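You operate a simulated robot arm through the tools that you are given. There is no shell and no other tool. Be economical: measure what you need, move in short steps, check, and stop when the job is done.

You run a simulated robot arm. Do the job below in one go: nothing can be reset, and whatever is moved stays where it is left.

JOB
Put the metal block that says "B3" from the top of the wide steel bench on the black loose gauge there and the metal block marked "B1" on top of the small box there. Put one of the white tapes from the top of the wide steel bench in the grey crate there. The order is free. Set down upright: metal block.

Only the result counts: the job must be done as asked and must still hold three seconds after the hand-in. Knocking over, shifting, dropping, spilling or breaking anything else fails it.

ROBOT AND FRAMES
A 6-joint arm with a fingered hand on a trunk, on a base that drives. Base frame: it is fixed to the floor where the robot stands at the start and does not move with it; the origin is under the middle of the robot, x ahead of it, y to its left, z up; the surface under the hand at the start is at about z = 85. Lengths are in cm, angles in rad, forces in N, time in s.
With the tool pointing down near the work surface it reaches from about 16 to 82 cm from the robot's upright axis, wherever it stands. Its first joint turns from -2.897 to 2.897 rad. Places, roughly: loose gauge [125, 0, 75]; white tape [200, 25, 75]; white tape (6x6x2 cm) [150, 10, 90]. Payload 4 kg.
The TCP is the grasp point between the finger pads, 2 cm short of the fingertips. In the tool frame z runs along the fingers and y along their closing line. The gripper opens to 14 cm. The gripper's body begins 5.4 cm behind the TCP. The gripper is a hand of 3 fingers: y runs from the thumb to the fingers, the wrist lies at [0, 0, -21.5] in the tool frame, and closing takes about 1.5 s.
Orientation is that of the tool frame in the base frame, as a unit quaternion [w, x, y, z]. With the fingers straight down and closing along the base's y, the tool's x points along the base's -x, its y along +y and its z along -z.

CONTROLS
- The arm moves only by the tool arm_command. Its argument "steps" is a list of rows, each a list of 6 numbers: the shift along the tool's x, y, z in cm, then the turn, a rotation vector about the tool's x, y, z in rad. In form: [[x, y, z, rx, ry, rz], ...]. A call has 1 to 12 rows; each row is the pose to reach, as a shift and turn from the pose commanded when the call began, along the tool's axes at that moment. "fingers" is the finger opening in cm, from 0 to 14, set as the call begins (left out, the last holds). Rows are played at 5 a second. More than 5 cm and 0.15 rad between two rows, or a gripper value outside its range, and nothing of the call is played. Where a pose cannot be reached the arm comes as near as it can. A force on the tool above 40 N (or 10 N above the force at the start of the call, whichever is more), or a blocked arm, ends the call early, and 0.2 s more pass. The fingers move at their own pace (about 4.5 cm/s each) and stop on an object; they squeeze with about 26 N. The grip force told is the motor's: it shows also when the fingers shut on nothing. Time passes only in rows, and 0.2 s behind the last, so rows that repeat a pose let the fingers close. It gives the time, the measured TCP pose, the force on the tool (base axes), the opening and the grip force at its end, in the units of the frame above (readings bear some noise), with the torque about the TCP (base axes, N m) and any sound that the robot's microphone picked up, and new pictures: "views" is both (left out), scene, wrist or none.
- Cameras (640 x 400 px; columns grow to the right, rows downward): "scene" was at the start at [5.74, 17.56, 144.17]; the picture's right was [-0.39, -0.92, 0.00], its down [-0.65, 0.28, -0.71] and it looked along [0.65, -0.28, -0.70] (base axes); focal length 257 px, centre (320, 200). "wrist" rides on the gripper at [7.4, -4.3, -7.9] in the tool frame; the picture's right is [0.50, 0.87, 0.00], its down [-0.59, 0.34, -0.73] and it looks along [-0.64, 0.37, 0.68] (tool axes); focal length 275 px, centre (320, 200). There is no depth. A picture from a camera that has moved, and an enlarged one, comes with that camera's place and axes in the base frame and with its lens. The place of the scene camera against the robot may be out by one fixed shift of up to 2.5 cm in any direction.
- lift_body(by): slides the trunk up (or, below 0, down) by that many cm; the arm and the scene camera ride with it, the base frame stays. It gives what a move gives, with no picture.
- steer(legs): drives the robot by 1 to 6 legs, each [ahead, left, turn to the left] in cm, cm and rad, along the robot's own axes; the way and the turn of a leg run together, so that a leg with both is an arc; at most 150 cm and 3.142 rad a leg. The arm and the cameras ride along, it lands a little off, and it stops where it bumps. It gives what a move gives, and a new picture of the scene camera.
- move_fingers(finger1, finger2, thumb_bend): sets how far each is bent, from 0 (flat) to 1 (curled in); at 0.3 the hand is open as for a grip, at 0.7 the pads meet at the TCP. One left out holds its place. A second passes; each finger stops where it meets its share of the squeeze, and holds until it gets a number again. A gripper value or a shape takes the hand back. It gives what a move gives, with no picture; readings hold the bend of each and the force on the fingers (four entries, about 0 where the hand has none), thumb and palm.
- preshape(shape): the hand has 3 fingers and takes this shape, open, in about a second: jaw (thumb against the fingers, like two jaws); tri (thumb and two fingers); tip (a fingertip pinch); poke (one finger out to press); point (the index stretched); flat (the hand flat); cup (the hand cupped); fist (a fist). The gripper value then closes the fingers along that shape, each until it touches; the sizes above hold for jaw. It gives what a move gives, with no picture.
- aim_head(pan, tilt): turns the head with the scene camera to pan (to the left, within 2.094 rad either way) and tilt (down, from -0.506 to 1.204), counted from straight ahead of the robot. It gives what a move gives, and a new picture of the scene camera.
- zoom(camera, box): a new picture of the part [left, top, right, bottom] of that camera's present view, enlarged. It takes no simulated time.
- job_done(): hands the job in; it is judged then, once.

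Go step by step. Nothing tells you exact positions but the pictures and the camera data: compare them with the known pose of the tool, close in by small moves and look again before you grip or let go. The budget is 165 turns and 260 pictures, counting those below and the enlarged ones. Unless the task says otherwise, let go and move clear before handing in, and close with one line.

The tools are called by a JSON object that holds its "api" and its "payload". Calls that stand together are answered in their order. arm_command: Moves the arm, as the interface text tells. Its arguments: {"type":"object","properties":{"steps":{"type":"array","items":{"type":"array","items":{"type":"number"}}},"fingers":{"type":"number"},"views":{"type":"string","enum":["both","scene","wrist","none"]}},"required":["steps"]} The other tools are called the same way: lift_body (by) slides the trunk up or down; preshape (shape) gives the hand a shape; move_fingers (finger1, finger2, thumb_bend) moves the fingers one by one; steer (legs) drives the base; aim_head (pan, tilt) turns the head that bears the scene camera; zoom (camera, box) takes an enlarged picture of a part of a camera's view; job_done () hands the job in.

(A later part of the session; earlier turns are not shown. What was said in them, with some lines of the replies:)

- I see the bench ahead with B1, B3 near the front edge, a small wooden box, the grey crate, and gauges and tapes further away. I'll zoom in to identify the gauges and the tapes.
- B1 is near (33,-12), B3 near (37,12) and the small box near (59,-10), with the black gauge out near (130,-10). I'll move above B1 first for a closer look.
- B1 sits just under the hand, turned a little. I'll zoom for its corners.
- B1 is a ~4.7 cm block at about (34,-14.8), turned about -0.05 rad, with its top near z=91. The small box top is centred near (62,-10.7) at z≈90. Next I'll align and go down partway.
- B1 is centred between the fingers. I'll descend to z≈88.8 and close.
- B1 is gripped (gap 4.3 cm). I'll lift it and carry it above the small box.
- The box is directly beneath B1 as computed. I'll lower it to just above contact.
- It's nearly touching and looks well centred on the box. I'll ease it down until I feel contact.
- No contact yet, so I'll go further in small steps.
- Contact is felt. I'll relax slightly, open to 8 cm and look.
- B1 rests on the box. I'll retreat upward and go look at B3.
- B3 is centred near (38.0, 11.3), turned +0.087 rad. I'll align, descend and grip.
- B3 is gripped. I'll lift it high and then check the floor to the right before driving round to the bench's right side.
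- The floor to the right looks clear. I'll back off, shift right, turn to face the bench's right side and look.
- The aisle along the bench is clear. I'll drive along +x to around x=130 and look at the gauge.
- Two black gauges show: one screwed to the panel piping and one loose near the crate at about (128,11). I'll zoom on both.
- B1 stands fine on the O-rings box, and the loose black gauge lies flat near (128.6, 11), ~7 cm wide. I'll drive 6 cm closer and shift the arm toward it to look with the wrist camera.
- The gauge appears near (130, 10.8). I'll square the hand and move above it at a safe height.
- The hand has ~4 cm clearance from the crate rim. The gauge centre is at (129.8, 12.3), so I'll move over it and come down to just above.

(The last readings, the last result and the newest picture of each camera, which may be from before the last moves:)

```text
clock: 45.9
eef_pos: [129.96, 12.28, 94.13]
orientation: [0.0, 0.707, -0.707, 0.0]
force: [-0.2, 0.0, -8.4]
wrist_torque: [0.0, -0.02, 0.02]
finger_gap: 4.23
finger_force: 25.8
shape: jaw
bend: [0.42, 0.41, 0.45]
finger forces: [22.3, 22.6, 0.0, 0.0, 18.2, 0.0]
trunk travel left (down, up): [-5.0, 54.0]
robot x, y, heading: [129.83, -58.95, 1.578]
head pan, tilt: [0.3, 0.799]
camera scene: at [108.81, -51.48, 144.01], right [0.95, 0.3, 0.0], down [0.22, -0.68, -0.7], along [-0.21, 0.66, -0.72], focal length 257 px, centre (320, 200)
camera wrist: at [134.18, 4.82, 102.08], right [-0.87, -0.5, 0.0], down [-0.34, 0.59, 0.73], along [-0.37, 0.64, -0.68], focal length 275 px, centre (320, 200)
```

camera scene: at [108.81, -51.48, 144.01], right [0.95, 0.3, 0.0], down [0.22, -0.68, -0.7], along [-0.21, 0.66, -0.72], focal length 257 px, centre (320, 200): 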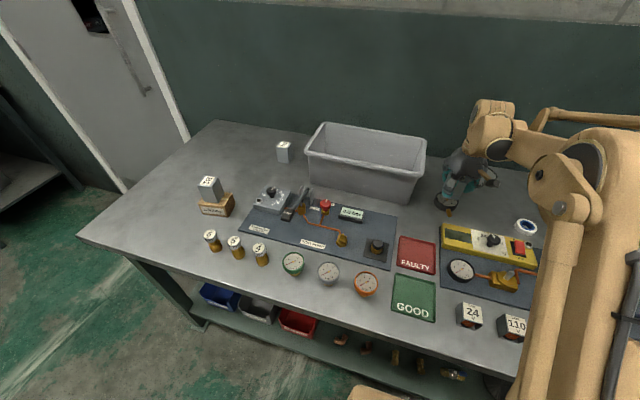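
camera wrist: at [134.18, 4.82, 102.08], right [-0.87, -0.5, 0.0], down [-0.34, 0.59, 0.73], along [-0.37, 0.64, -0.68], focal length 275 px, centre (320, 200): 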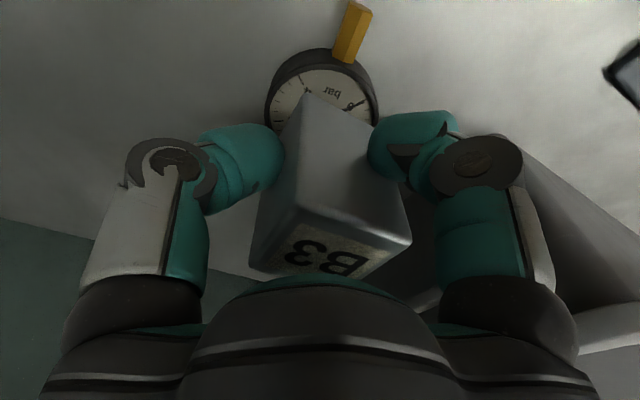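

The block is well over the dial. I'll correct slightly (−0.4 cm in y) and step down to contact.

{"api": "arm_command", "payload": {"steps": [[0.4, 0, 0.5, 0, 0, 0], [0.4, 0, 1.0, 0, 0, 0], [0.4, 0, 1.5, 0, 0, 0], [0.4, 0, 1.5, 0, 0, 0]], "views": "wrist"}}

```text
clock: 46.9
eef_pos: [130.04, 11.98, 92.46]
orientation: [0.0, 0.707, -0.707, 0.001]
force: [0.0, -0.6, -8.8]
wrist_torque: [-0.03, 0.01, 0.02]
finger_gap: 4.23
finger_force: 25.7
shape: jaw
bend: [0.42, 0.41, 0.45]
finger forces: [22.2, 22.5, 0.0, 0.1, 18.2, 0.0]
trunk travel left (down, up): [-5.0, 54.0]
robot x, y, heading: [129.76, -59.03, 1.577]
head pan, tilt: [0.3, 0.799]
camera wrist: at [134.23, 4.38, 100.56], right [-0.87, -0.5, 0.0], down [-0.34, 0.59, 0.73], along [-0.37, 0.64, -0.68], focal length 275 px, centre (320, 200)
```

wrist: 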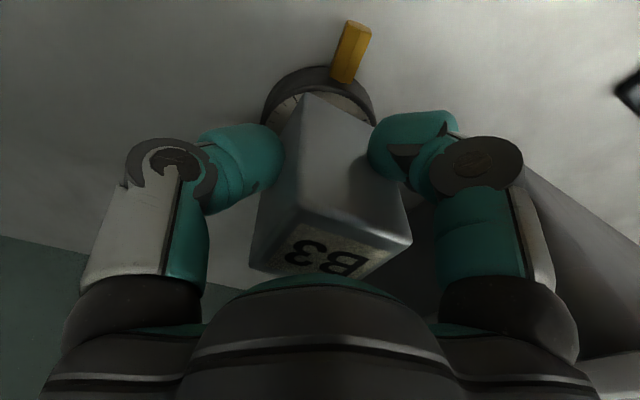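

{"api": "arm_command", "payload": {"steps": [[0, 0, 0.3, 0, 0, 0], [0, 0, 0.5, 0, 0, 0], [0, 0, 0.5, 0, 0, 0]], "views": "none"}}

```text
clock: 47.7
eef_pos: [130.07, 11.75, 92.08]
orientation: [0.0, -0.707, 0.707, 0.0]
force: [-0.1, 0.0, -8.2]
wrist_torque: [0.0, -0.04, -0.01]
finger_gap: 4.24
finger_force: 25.9
shape: jaw
bend: [0.42, 0.41, 0.45]
finger forces: [22.3, 22.7, 0.0, 0.0, 18.2, 0.0]
trunk travel left (down, up): [-5.0, 54.0]
robot x, y, heading: [130.0, -59.08, 1.579]
head pan, tilt: [0.3, 0.799]
```

{"api": "arm_command", "payload": {"steps": [[0, 0, 0.2, 0, 0, 0], [0, 0, 0.4, 0, 0, 0], [0, 0, 0.4, 0, 0, 0]], "views": "wrist"}}

```text
clock: 48.5
eef_pos: [129.93, 11.83, 91.63]
orientation: [0.0, 0.707, -0.707, 0.0]
force: [0.9, -0.2, -5.4]
wrist_torque: [0.03, 0.03, -0.02]
finger_gap: 4.25
finger_force: 26.1
shape: jaw
bend: [0.42, 0.41, 0.45]
finger forces: [22.3, 23.1, 0.0, 0.0, 18.3, 0.0]
trunk travel left (down, up): [-5.0, 54.0]
robot x, y, heading: [130.17, -58.87, 1.574]
head pan, tilt: [0.3, 0.799]
camera wrist: at [134.23, 4.38, 99.69], right [-0.87, -0.5, 0.0], down [-0.34, 0.59, 0.73], along [-0.37, 0.64, -0.68], focal length 275 px, centre (320, 200)
```

wrist: 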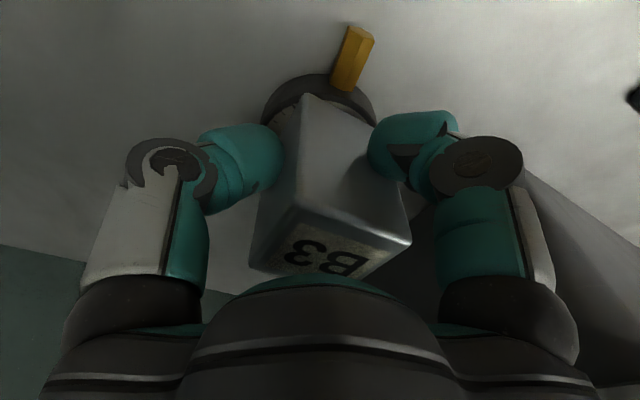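

Light contact is felt. I'll zoom to check centring before releasing.

{"api": "zoom", "payload": {"camera": "wrist", "box": [240, 50, 400, 150]}}

{"api": "zoom", "payload": {"camera": "scene", "box": [410, 150, 490, 220]}}

```text
4.00 times, centred on (320, 100) of wrist
camera zoom: at [134.23, 4.38, 99.69], right [-0.87, -0.5, 0.0], down [-0.34, 0.59, 0.73], along [-0.37, 0.64, -0.68], focal length 1101 px, centre (320, 600)
```

zoom: 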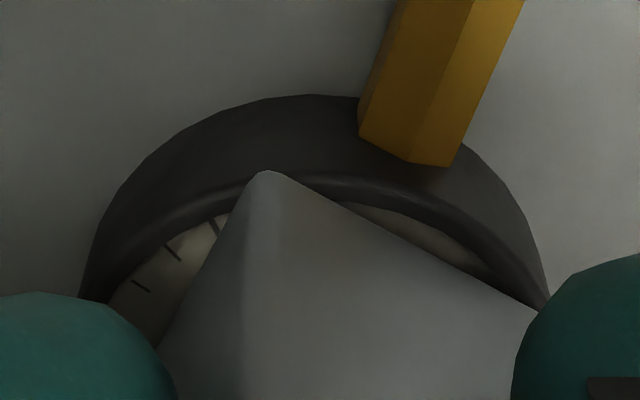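

```text
5.71 times, centred on (450, 185) of scene
camera zoom: at [108.82, -51.52, 144.02], right [0.95, 0.3, 0.0], down [0.22, -0.68, -0.7], along [-0.21, 0.66, -0.72], focal length 1470 px, centre (-423, 286)
```

zoom: 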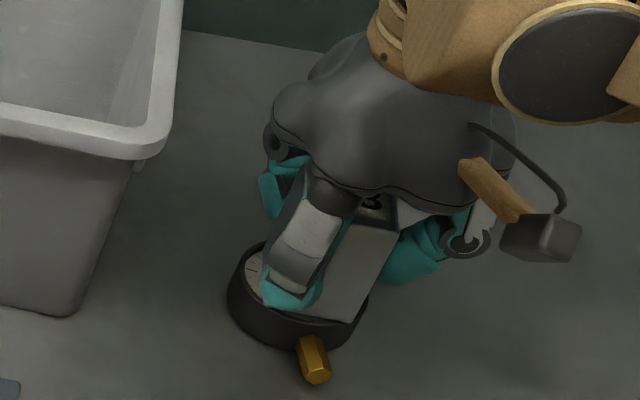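

The block sits about 0.6 cm too far toward -y/+x of the dial's centre. I'll lift slightly, shift, and lower again.

{"api": "arm_command", "payload": {"steps": [[0, 0, -0.8, 0, 0, 0], [-0.55, 0.3, -0.8, 0, 0, 0], [-0.55, 0.3, -0.8, 0, 0, 0], [-0.55, 0.3, -0.3, 0, 0, 0], [-0.55, 0.3, 0, 0, 0, 0], [-0.55, 0.3, 0.1, 0, 0, 0], [-0.55, 0.3, 0.1, 0, 0, 0]], "views": "wrist"}}

{"api": "zoom", "payload": {"camera": "wrist", "box": [240, 50, 400, 150]}}

{"api": "zoom", "payload": {"camera": "scene", "box": [410, 150, 490, 220]}}

```text
clock: 50.1
eef_pos: [129.72, 12.33, 91.6]
orientation: [0.0, -0.707, 0.708, 0.0]
force: [0.4, 1.9, 2.3]
wrist_torque: [0.05, 0.11, -0.04]
finger_gap: 4.22
finger_force: 25.6
shape: jaw
bend: [0.42, 0.41, 0.45]
finger forces: [23.1, 24.8, 0.1, 0.0, 19.2, 0.1]
trunk travel left (down, up): [-5.0, 54.0]
robot x, y, heading: [130.11, -59.13, 1.577]
head pan, tilt: [0.3, 0.799]
camera wrist: at [133.95, 4.88, 99.63], right [-0.87, -0.5, 0.0], down [-0.34, 0.59, 0.73], along [-0.37, 0.64, -0.68], focal length 275 px, centre (320, 200)
```

wrist: 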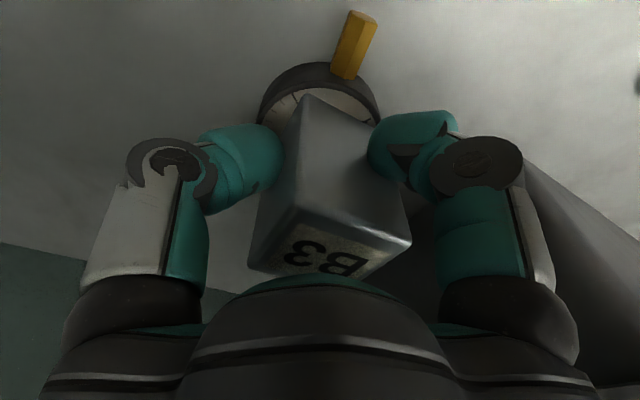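

```text
4.00 times, centred on (320, 100) of wrist
camera zoom: at [133.95, 4.88, 99.63], right [-0.87, -0.5, 0.0], down [-0.34, 0.59, 0.73], along [-0.37, 0.64, -0.68], focal length 1101 px, centre (320, 600)
```

zoom: 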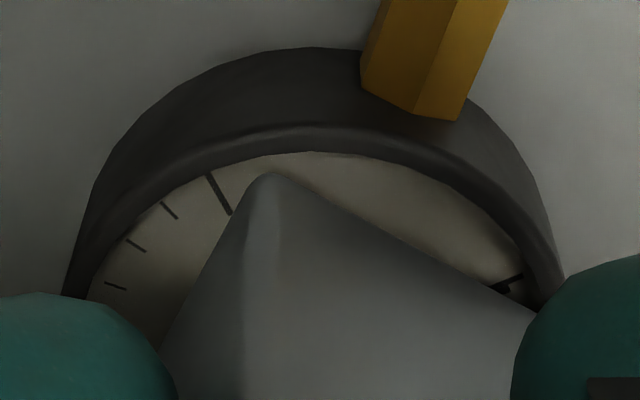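

```text
5.71 times, centred on (450, 185) of scene
camera zoom: at [108.83, -51.58, 144.03], right [0.95, 0.3, 0.0], down [0.22, -0.68, -0.7], along [-0.21, 0.66, -0.72], focal length 1470 px, centre (-423, 286)
```

zoom: 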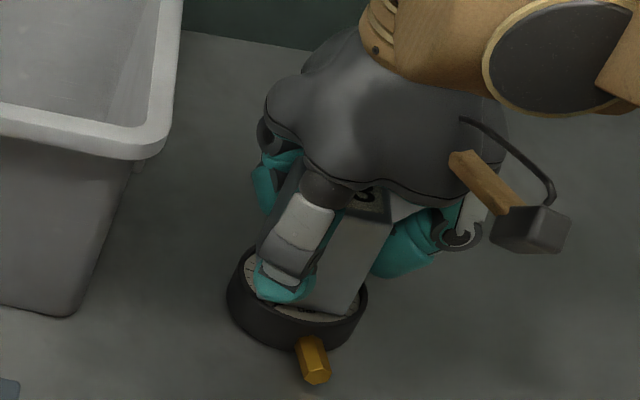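

The block is now centred within the rim and resting. I'll release it.

{"api": "arm_command", "payload": {"steps": [[0, 0, 0, 0, 0, 0], [0, 0, 0, 0, 0, 0], [0, 0, 0, 0, 0, 0], [0, 0, 0, 0, 0, 0], [0, 0, 0, 0, 0, 0]], "fingers": 7.5, "views": "wrist"}}

{"api": "arm_command", "payload": {"steps": [[0, 0, -2, 0, 0, 0], [0, 0, -5, 0, 0, 0], [0, 0, -9, 0, 0, 0], [0, 0, -13, 0, 0, 0], [0, 0, -17, 0, 0, 0], [0, 0, -20, 0, 0, 0], [0, 0, -20, 0, 0, 0]], "views": "both"}}

```text
clock: 51.3
eef_pos: [129.67, 12.43, 91.65]
orientation: [-0.001, -0.707, 0.707, 0.0]
force: [-0.4, -0.1, 0.7]
wrist_torque: [0.02, 0.0, 0.02]
finger_gap: 7.44
finger_force: 0.0
shape: jaw
bend: [0.33, 0.33, 0.32]
finger forces: [0.0, 0.1, 0.1, 0.1, 0.0, 0.0]
trunk travel left (down, up): [-5.0, 54.0]
robot x, y, heading: [129.75, -59.01, 1.578]
head pan, tilt: [0.3, 0.799]
camera wrist: at [133.93, 4.88, 99.61], right [-0.87, -0.5, 0.0], down [-0.34, 0.59, 0.73], along [-0.37, 0.64, -0.68], focal length 275 px, centre (320, 200)
```

wrist: 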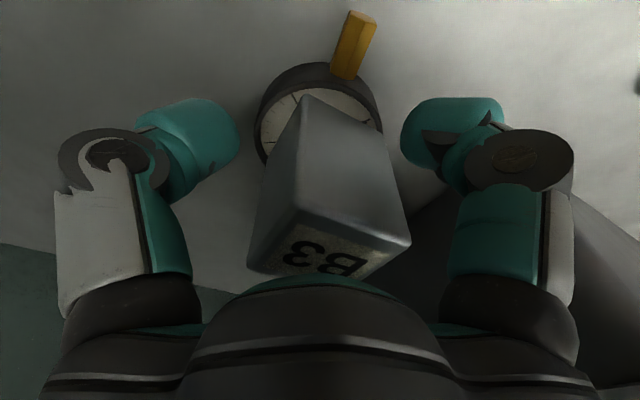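

```text
clock: 52.9
eef_pos: [129.84, 12.29, 111.73]
orientation: [0.001, 0.708, -0.707, -0.001]
force: [0.6, -1.0, -0.2]
wrist_torque: [0.0, 0.03, -0.01]
finger_gap: 7.47
finger_force: 0.0
shape: jaw
bend: [0.33, 0.33, 0.32]
finger forces: [0.1, 0.0, 0.0, 0.1, 0.0, 0.1]
trunk travel left (down, up): [-5.0, 54.0]
robot x, y, heading: [130.11, -59.31, 1.577]
head pan, tilt: [0.3, 0.799]
camera scene: at [108.81, -51.58, 144.01], right [0.95, 0.3, 0.0], down [0.22, -0.68, -0.7], along [-0.21, 0.66, -0.72], focal length 257 px, centre (320, 200)
camera wrist: at [133.98, 4.83, 119.7], right [-0.87, -0.5, 0.0], down [-0.34, 0.59, 0.73], along [-0.37, 0.64, -0.68], focal length 275 px, centre (320, 200)
```

scene: 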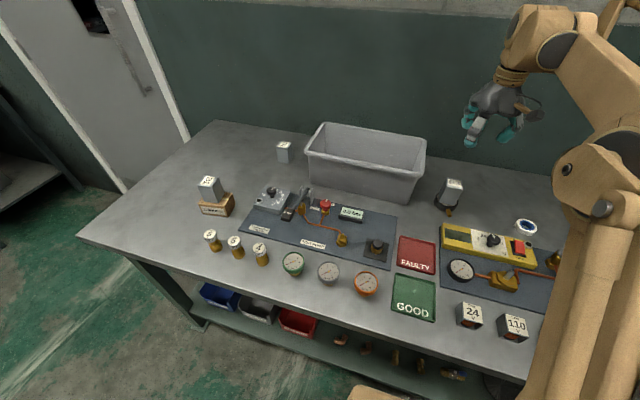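
wrist: 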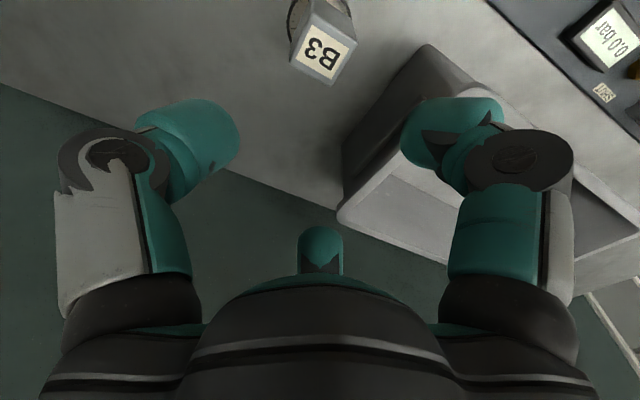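

B3 stands on the gauge. Now the tape near (152, 10.5); I'll move above it with the hand open.

{"api": "arm_command", "payload": {"steps": [[0.3, -4.5, 0, 0, 0, 0], [0.7, -9, 0, 0, 0, 0], [1, -13.5, 0, 0, 0, 0], [1.4, -18, 2, 0, 0, 0], [1.8, -22.5, 4, 0, 0, 0], [1.8, -22.5, 4, 0, 0, 0]], "fingers": 10, "views": "both"}}

```text
clock: 54.3
eef_pos: [152.12, 10.44, 107.66]
orientation: [0.0, -0.707, 0.707, 0.0]
force: [0.4, 0.6, -0.2]
wrist_torque: [0.0, 0.02, -0.02]
finger_gap: 9.96
finger_force: 0.2
shape: jaw
bend: [0.26, 0.26, 0.25]
finger forces: [0.1, 0.0, 0.1, 0.1, 0.0, 0.0]
trunk travel left (down, up): [-5.0, 54.0]
robot x, y, heading: [129.89, -58.62, 1.573]
head pan, tilt: [0.3, 0.799]
camera scene: at [108.83, -51.59, 144.02], right [0.95, 0.3, 0.0], down [0.22, -0.68, -0.7], along [-0.21, 0.66, -0.72], focal length 257 px, centre (320, 200)
camera wrist: at [156.39, 3.05, 115.58], right [-0.87, -0.5, 0.0], down [-0.34, 0.59, 0.73], along [-0.37, 0.64, -0.68], focal length 275 px, centre (320, 200)
```

scene: 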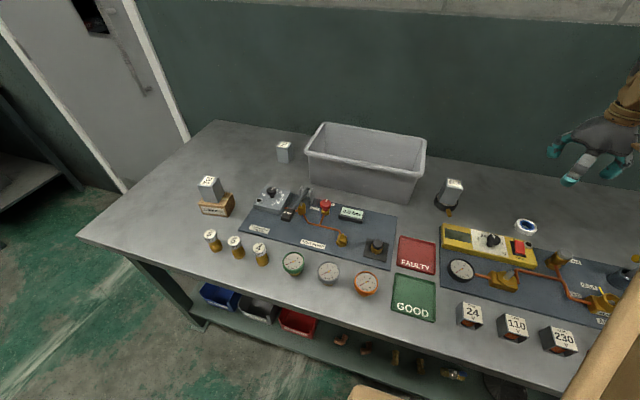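
wrist: 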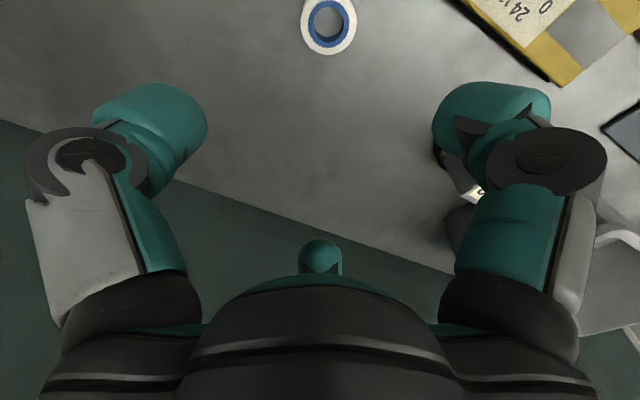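

The tape centre is at about (152.0, 9.2). I'll shift and descend to z≈97 for a check.

{"api": "arm_command", "payload": {"steps": [[0.6, 0.1, 4, 0, 0, 0], [1.2, 0.15, 8, 0, 0, 0], [1.2, 0.15, 10.5, 0, 0, 0], [1.2, 0.15, 10.5, 0, 0, 0]], "views": "both"}}

{"api": "zoom", "payload": {"camera": "wrist", "box": [200, 0, 520, 200]}}

```text
clock: 55.3
eef_pos: [151.98, 9.37, 97.14]
orientation: [0.0, 0.708, -0.707, 0.001]
force: [0.8, -0.4, 0.7]
wrist_torque: [0.01, 0.02, 0.03]
finger_gap: 9.94
finger_force: 0.0
shape: jaw
bend: [0.26, 0.26, 0.25]
finger forces: [0.0, 0.1, 0.1, 0.0, 0.0, 0.0]
trunk travel left (down, up): [-5.0, 54.0]
robot x, y, heading: [129.89, -59.01, 1.579]
head pan, tilt: [0.3, 0.799]
camera scene: at [108.83, -51.58, 144.02], right [0.95, 0.3, 0.0], down [0.22, -0.68, -0.7], along [-0.21, 0.66, -0.72], focal length 257 px, centre (320, 200)
camera wrist: at [156.21, 1.95, 105.08], right [-0.87, -0.5, 0.0], down [-0.34, 0.59, 0.73], along [-0.37, 0.64, -0.68], focal length 275 px, centre (320, 200)
```

scene: 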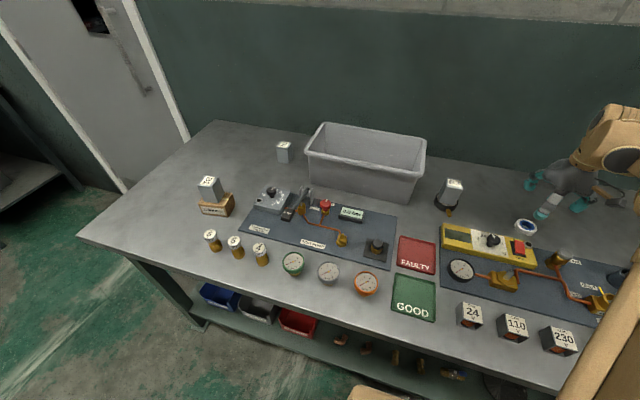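
wrist: 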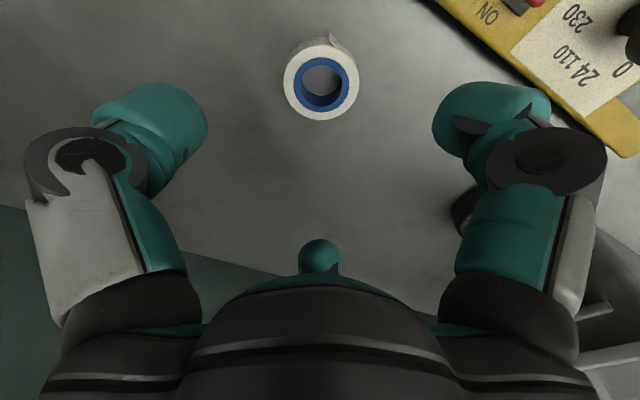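

```text
2.00 times, centred on (360, 100) of wrist
camera zoom: at [156.21, 1.95, 105.08], right [-0.87, -0.5, 0.0], down [-0.34, 0.59, 0.73], along [-0.37, 0.64, -0.68], focal length 551 px, centre (240, 400)
```

zoom: 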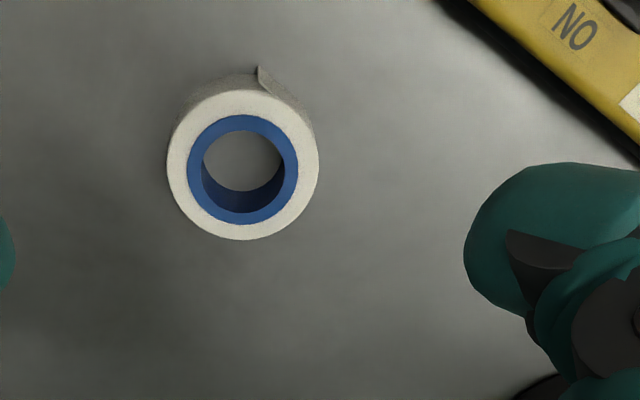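

The tape is centred below, ~5 cm wide. I'll lower to z≈87.8 and close.

{"api": "arm_command", "payload": {"steps": [[0.2, 0, 3, 0, 0, 0], [0.2, 0, 6, 0, 0, 0], [0.2, 0, 8, 0, 0, 0], [0.2, 0, 9.3, 0, 0, 0], [0.2, 0, 9.3, 0, 0, 0]], "views": "wrist"}}

{"api": "arm_command", "payload": {"steps": [[0, 0, 0, 0, 0, 0], [0, 0, 0, 0, 0, 0], [0, 0, 0, 0, 0, 0], [0, 0, 0, 0, 0, 0], [0, 0, 0, 0, 0, 0], [0, 0, 0, 0, 0, 0], [0, 0, 0, 0, 0, 0]], "fingers": 3, "views": "wrist"}}

```text
clock: 56.5
eef_pos: [152.1, 9.12, 87.85]
orientation: [0.001, 0.707, -0.707, 0.0]
force: [0.4, -0.3, -0.6]
wrist_torque: [0.01, -0.01, -0.01]
finger_gap: 9.97
finger_force: 0.0
shape: jaw
bend: [0.26, 0.26, 0.25]
finger forces: [0.0, 0.0, 0.1, 0.1, 0.1, 0.0]
trunk travel left (down, up): [-5.0, 54.0]
robot x, y, heading: [130.04, -59.13, 1.576]
head pan, tilt: [0.3, 0.799]
camera wrist: at [156.29, 1.67, 95.75], right [-0.87, -0.5, 0.0], down [-0.34, 0.59, 0.73], along [-0.37, 0.64, -0.68], focal length 275 px, centre (320, 200)
```

wrist: 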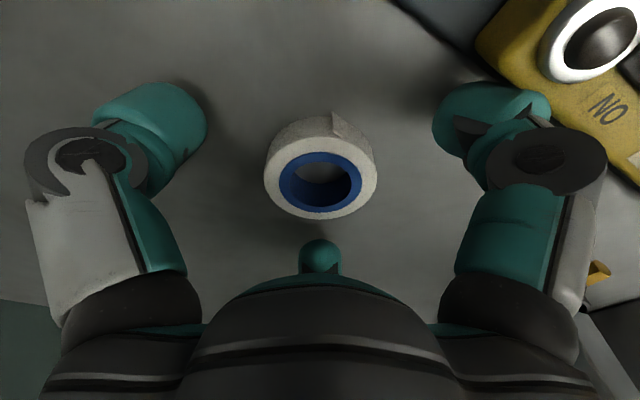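

```text
clock: 58.1
eef_pos: [151.95, 9.21, 87.85]
orientation: [0.0, -0.707, 0.707, 0.0]
force: [0.6, -0.2, 0.9]
wrist_torque: [0.03, -0.07, 0.0]
finger_gap: 4.27
finger_force: 26.5
shape: jaw
bend: [0.44, 0.43, 0.43]
finger forces: [19.1, 20.6, 0.0, 0.0, 18.9, 0.0]
trunk travel left (down, up): [-5.0, 54.0]
robot x, y, heading: [129.96, -58.78, 1.576]
head pan, tilt: [0.3, 0.799]
camera wrist: at [156.29, 1.66, 95.78], right [-0.87, -0.5, 0.0], down [-0.34, 0.59, 0.73], along [-0.37, 0.64, -0.68], focal length 275 px, centre (320, 200)
```

wrist: 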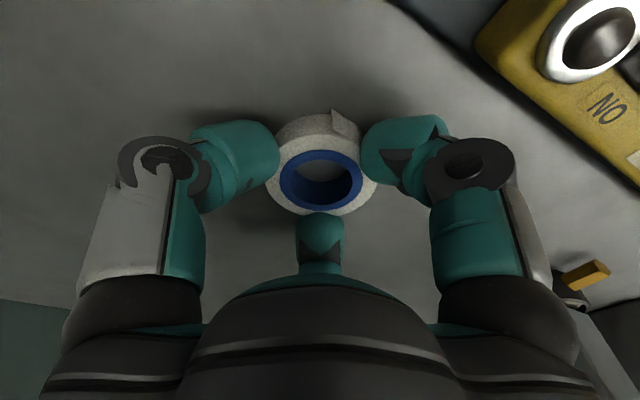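

The tape is gripped by all three fingers. I'll lift and check.

{"api": "arm_command", "payload": {"steps": [[0, 0, -3, 0, 0, 0], [0, 0, -7, 0, 0, 0], [0, 0, -11, 0, 0, 0], [0, 0, -15, 0, 0, 0], [0, 0, -19, 0, 0, 0], [0, 0, -23, 0, 0, 0], [0, 0, -27, 0, 0, 0], [0, 0, -27, 0, 0, 0]], "views": "wrist"}}

{"api": "steer", "payload": {"legs": [[0, 20, 0]]}}

```text
clock: 59.9
eef_pos: [152.04, 9.26, 114.78]
orientation: [0.0, 0.707, -0.707, -0.001]
force: [0.1, -0.1, -0.7]
wrist_torque: [-0.02, 0.01, -0.02]
finger_gap: 4.29
finger_force: 25.8
shape: jaw
bend: [0.44, 0.43, 0.43]
finger forces: [19.2, 19.4, 0.0, 0.1, 17.6, 0.0]
trunk travel left (down, up): [-5.0, 54.0]
robot x, y, heading: [129.95, -59.14, 1.581]
head pan, tilt: [0.3, 0.799]
camera wrist: at [156.29, 1.73, 122.86], right [-0.87, -0.5, 0.0], down [-0.34, 0.59, 0.73], along [-0.37, 0.64, -0.68], focal length 275 px, centre (320, 200)
```

wrist: 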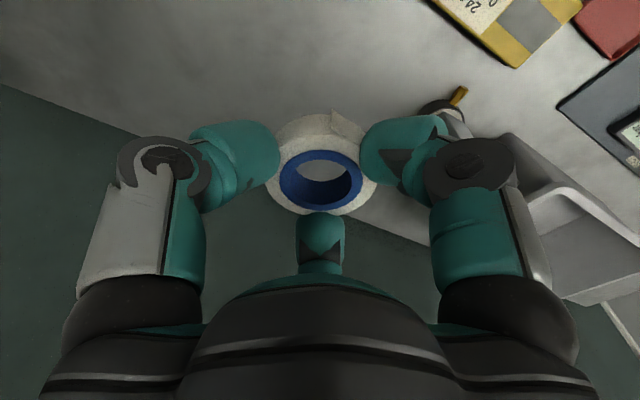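

```text
clock: 61.5
eef_pos: [131.82, 9.13, 114.89]
orientation: [0.001, -0.707, 0.707, 0.001]
force: [-0.3, 0.9, -0.1]
wrist_torque: [-0.04, 0.01, 0.02]
finger_gap: 4.3
finger_force: 26.0
shape: jaw
bend: [0.44, 0.43, 0.43]
finger forces: [19.2, 19.5, 0.0, 0.0, 17.5, 0.1]
trunk travel left (down, up): [-5.0, 54.0]
robot x, y, heading: [110.69, -59.29, 1.579]
head pan, tilt: [0.3, 0.799]
camera scene: at [88.75, -51.71, 144.01], right [0.95, 0.3, 0.0], down [0.22, -0.68, -0.7], along [-0.21, 0.66, -0.72], focal length 257 px, centre (320, 200)
```

scene: 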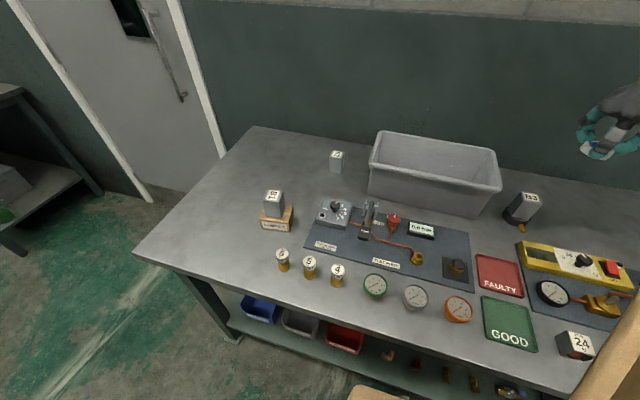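

The tape is held. The crate spans roughly x 87–120, y 7–25, so I'll move above its centre (102.5, 16) and look.

{"api": "arm_command", "payload": {"steps": [[-1, 4.5, 0, 0, 0, 0], [-2, 9, 0, 0, 0, 0], [-3, 13.5, 0, 0, 0, 0], [-4, 18, 0, 0, 0, 0], [-5, 22.5, 0, 0, 0, 0], [-6, 26, 0, 0, 0, 0], [-7, 29.3, 0, 0, 0, 0], [-7, 29.3, 0, 0, 0, 0]], "views": "both"}}

```text
clock: 63.2
eef_pos: [102.45, 16.13, 114.8]
orientation: [0.0, 0.707, -0.707, 0.0]
force: [-0.1, -0.1, 0.2]
wrist_torque: [-0.02, -0.02, -0.03]
finger_gap: 4.26
finger_force: 26.1
shape: jaw
bend: [0.44, 0.43, 0.43]
finger forces: [19.2, 19.3, 0.0, 0.1, 17.6, 0.0]
trunk travel left (down, up): [-5.0, 54.0]
robot x, y, heading: [109.87, -59.34, 1.574]
head pan, tilt: [0.3, 0.799]
camera scene: at [88.8, -51.73, 144.02], right [0.95, 0.3, 0.0], down [0.22, -0.68, -0.7], along [-0.21, 0.66, -0.72], focal length 257 px, centre (320, 200)
camera wrist: at [106.83, 8.65, 122.75], right [-0.87, -0.5, 0.0], down [-0.34, 0.59, 0.73], along [-0.37, 0.64, -0.68], focal length 275 px, centre (320, 200)
```

scene: 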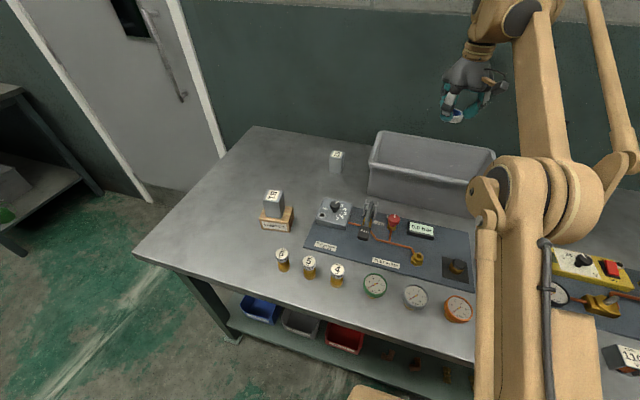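
wrist: 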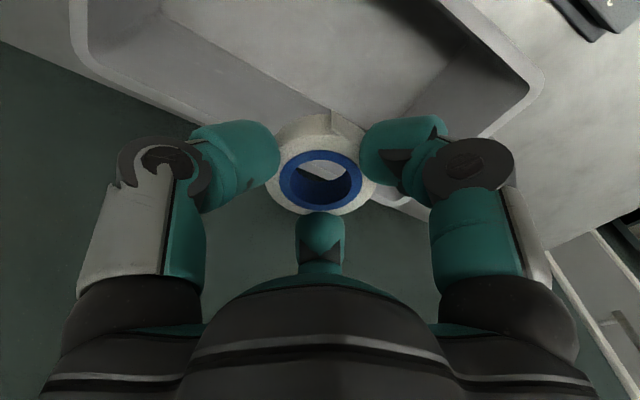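

The hand is centred over the crate. I'll lower to z≈96 and check clearance.

{"api": "arm_command", "payload": {"steps": [[0, 0, 4, 0, 0, 0], [0, 0, 8, 0, 0, 0], [0, 0, 12, 0, 0, 0], [0, 0, 15.5, 0, 0, 0], [0, 0, 18.8, 0, 0, 0], [0, 0, 18.8, 0, 0, 0]], "views": "both"}}

{"api": "zoom", "payload": {"camera": "scene", "box": [360, 70, 520, 220]}}

```text
clock: 64.7
eef_pos: [102.59, 16.12, 95.98]
orientation: [0.0, 0.708, -0.707, 0.001]
force: [0.5, 0.2, 0.0]
wrist_torque: [0.0, 0.0, -0.02]
finger_gap: 4.23
finger_force: 25.8
shape: jaw
bend: [0.44, 0.43, 0.43]
finger forces: [19.3, 18.7, 0.0, 0.0, 17.5, 0.0]
trunk travel left (down, up): [-5.0, 54.0]
robot x, y, heading: [110.3, -59.16, 1.579]
head pan, tilt: [0.3, 0.799]
camera scene: at [88.8, -51.7, 144.02], right [0.95, 0.3, 0.0], down [0.22, -0.68, -0.7], along [-0.21, 0.66, -0.72], focal length 257 px, centre (320, 200)
camera wrist: at [106.87, 8.7, 104.04], right [-0.87, -0.5, 0.0], down [-0.34, 0.59, 0.73], along [-0.37, 0.64, -0.68], focal length 275 px, centre (320, 200)
```

scene: 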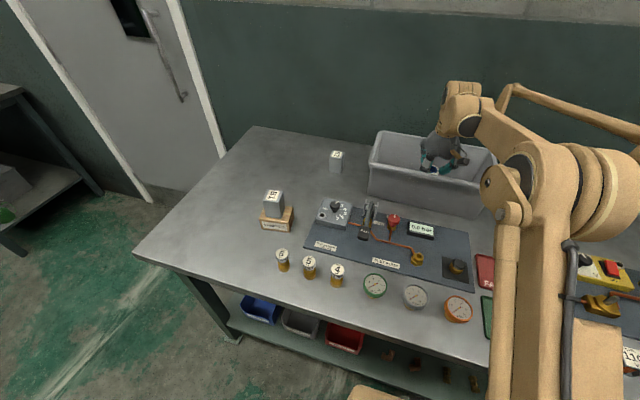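
wrist: 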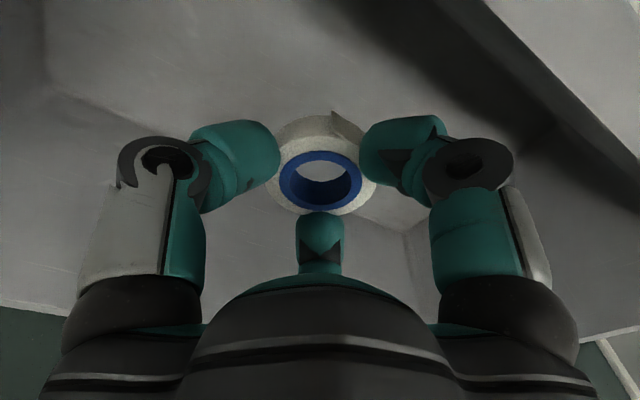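

```text
2.67 times, centred on (440, 145) of scene
camera zoom: at [88.8, -51.7, 144.02], right [0.95, 0.3, 0.0], down [0.22, -0.68, -0.7], along [-0.21, 0.66, -0.72], focal length 686 px, centre (0, 347)
```

zoom: 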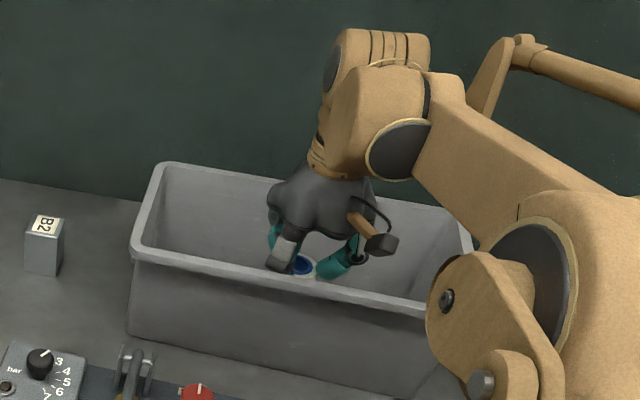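

The tape is inside the crate's walls, below the rim. I'll ease slightly back and lower, then let go.

{"api": "arm_command", "payload": {"steps": [[-1, 0, 0, 0, 0, 0], [-1.2, 0, 0.7, 0, 0, 0], [-1.2, 0, 1.4, 0, 0, 0], [-1.2, 0, 1.4, 0, 0, 0]], "views": "none"}}

{"api": "arm_command", "payload": {"steps": [[0, 0, 0, 0, 0, 0], [0, 0, 0, 0, 0, 0], [0, 0, 0, 0, 0, 0], [0, 0, 0, 0, 0, 0], [0, 0, 0, 0, 0, 0]], "fingers": 7.5, "views": "wrist"}}

```text
clock: 65.7
eef_pos: [102.65, 17.25, 94.57]
orientation: [0.0, 0.707, -0.707, 0.0]
force: [-0.3, 0.3, 0.4]
wrist_torque: [-0.03, -0.02, 0.0]
finger_gap: 4.24
finger_force: 26.1
shape: jaw
bend: [0.44, 0.43, 0.43]
finger forces: [19.2, 18.7, 0.1, 0.0, 17.5, 0.0]
trunk travel left (down, up): [-5.0, 54.0]
robot x, y, heading: [110.38, -59.16, 1.573]
head pan, tilt: [0.3, 0.799]
```

```text
clock: 66.8
eef_pos: [102.62, 17.33, 94.62]
orientation: [0.0, -0.707, 0.707, 0.001]
force: [0.2, -0.4, -0.3]
wrist_torque: [0.02, -0.02, -0.01]
finger_gap: 7.45
finger_force: 0.0
shape: jaw
bend: [0.33, 0.33, 0.32]
finger forces: [0.0, 0.0, 0.0, 0.1, 0.1, 0.1]
trunk travel left (down, up): [-5.0, 54.0]
robot x, y, heading: [110.0, -58.86, 1.571]
head pan, tilt: [0.3, 0.799]
camera wrist: at [106.91, 9.89, 102.62], right [-0.87, -0.5, 0.0], down [-0.34, 0.59, 0.73], along [-0.37, 0.64, -0.68], focal length 275 px, centre (320, 200)
```

wrist: 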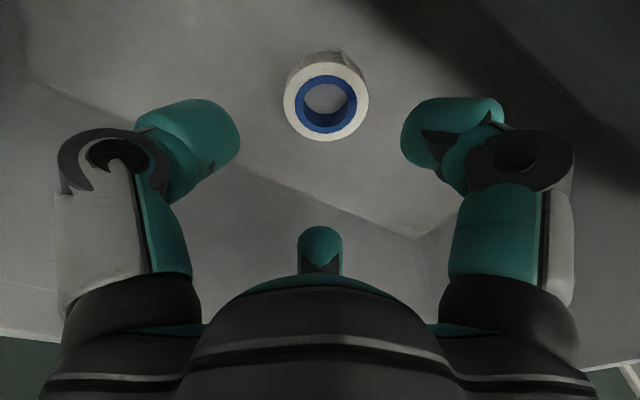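

The tape lies flat on the crate floor. I'll raise the hand clear and check everything.

{"api": "arm_command", "payload": {"steps": [[0, 0, -4, 0, 0, 0], [0, 0, -8, 0, 0, 0], [0, 0, -12, 0, 0, 0], [0, 0, -16, 0, 0, 0], [0, 0, -20, 0, 0, 0], [0, 0, -24, 0, 0, 0], [3, 0, -26, 0, 0, 0], [7, 0, -26, 0, 0, 0], [7, 0, -26, 0, 0, 0]], "views": "both"}}

{"api": "zoom", "payload": {"camera": "scene", "box": [240, 120, 560, 300]}}

{"api": "zoom", "payload": {"camera": "scene", "box": [480, 170, 580, 250]}}

```text
clock: 68.8
eef_pos: [102.59, 10.24, 120.7]
orientation: [-0.001, 0.708, -0.706, -0.001]
force: [-0.5, -0.3, -0.1]
wrist_torque: [0.01, -0.01, -0.01]
finger_gap: 7.5
finger_force: 0.1
shape: jaw
bend: [0.33, 0.33, 0.32]
finger forces: [0.0, 0.0, 0.0, 0.0, 0.1, 0.0]
out of reach, approached as far as the arm can: row 5, 6, 7
trunk travel left (down, up): [-5.0, 54.0]
robot x, y, heading: [110.0, -59.61, 1.578]
head pan, tilt: [0.3, 0.799]
camera scene: at [88.81, -51.77, 144.02], right [0.95, 0.3, 0.0], down [0.22, -0.68, -0.7], along [-0.21, 0.66, -0.72], focal length 257 px, centre (320, 200)
camera wrist: at [106.83, 2.79, 128.67], right [-0.87, -0.5, 0.0], down [-0.34, 0.59, 0.73], along [-0.37, 0.64, -0.68], focal length 275 px, centre (320, 200)
```

scene: 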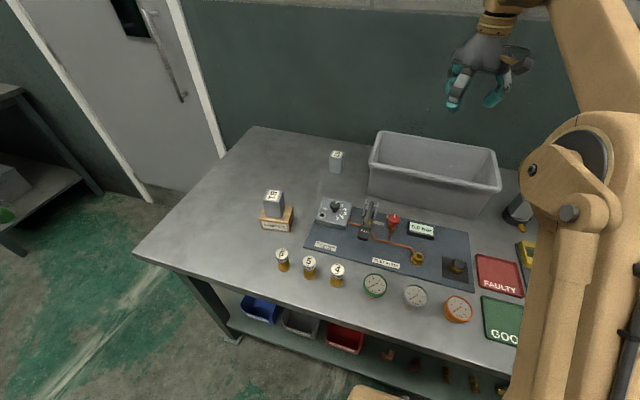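
wrist: 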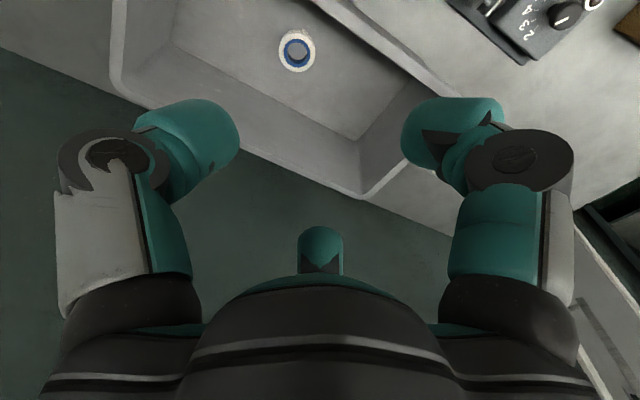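

```text
2.00 times, centred on (400, 210) of scene
camera zoom: at [88.81, -51.77, 144.02], right [0.95, 0.3, 0.0], down [0.22, -0.68, -0.7], along [-0.21, 0.66, -0.72], focal length 514 px, centre (160, 180)
```

zoom: 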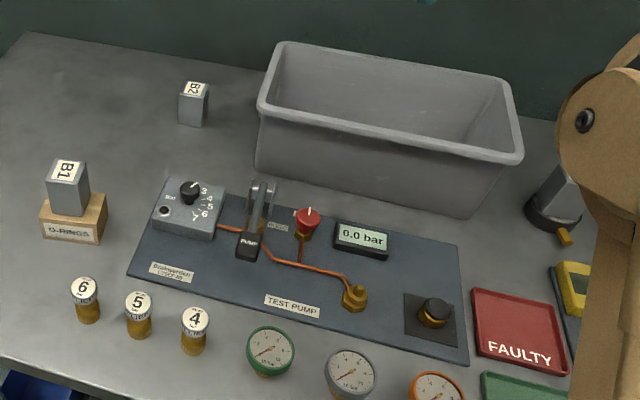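

```text
5.00 times, centred on (530, 210) of scene
camera zoom: at [88.81, -51.77, 144.02], right [0.95, 0.3, 0.0], down [0.22, -0.68, -0.7], along [-0.21, 0.66, -0.72], focal length 1286 px, centre (-730, 150)
```

zoom: 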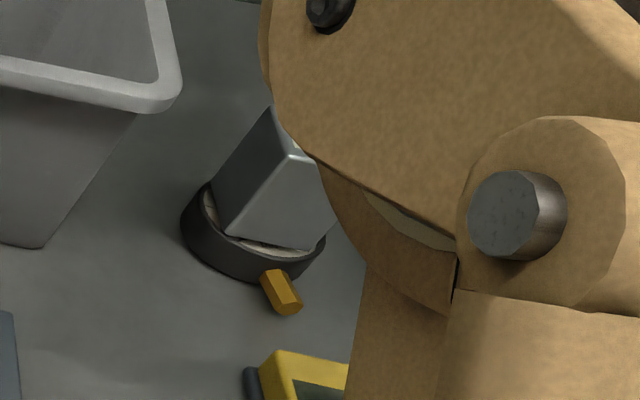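

B1 stands on the small box, B3 stands on the loose black gauge, the tape lies in the crate, and the hand is clear. I'm handing in.

{"api": "job_done", "payload": {}}

```text
The job is handed in.
```

I've handed the job in: B3 is upright on the loose black gauge, B1 is upright on the small box, and one white tape lies flat in the grey crate. The last pictures showed nothing else knocked over or moved.
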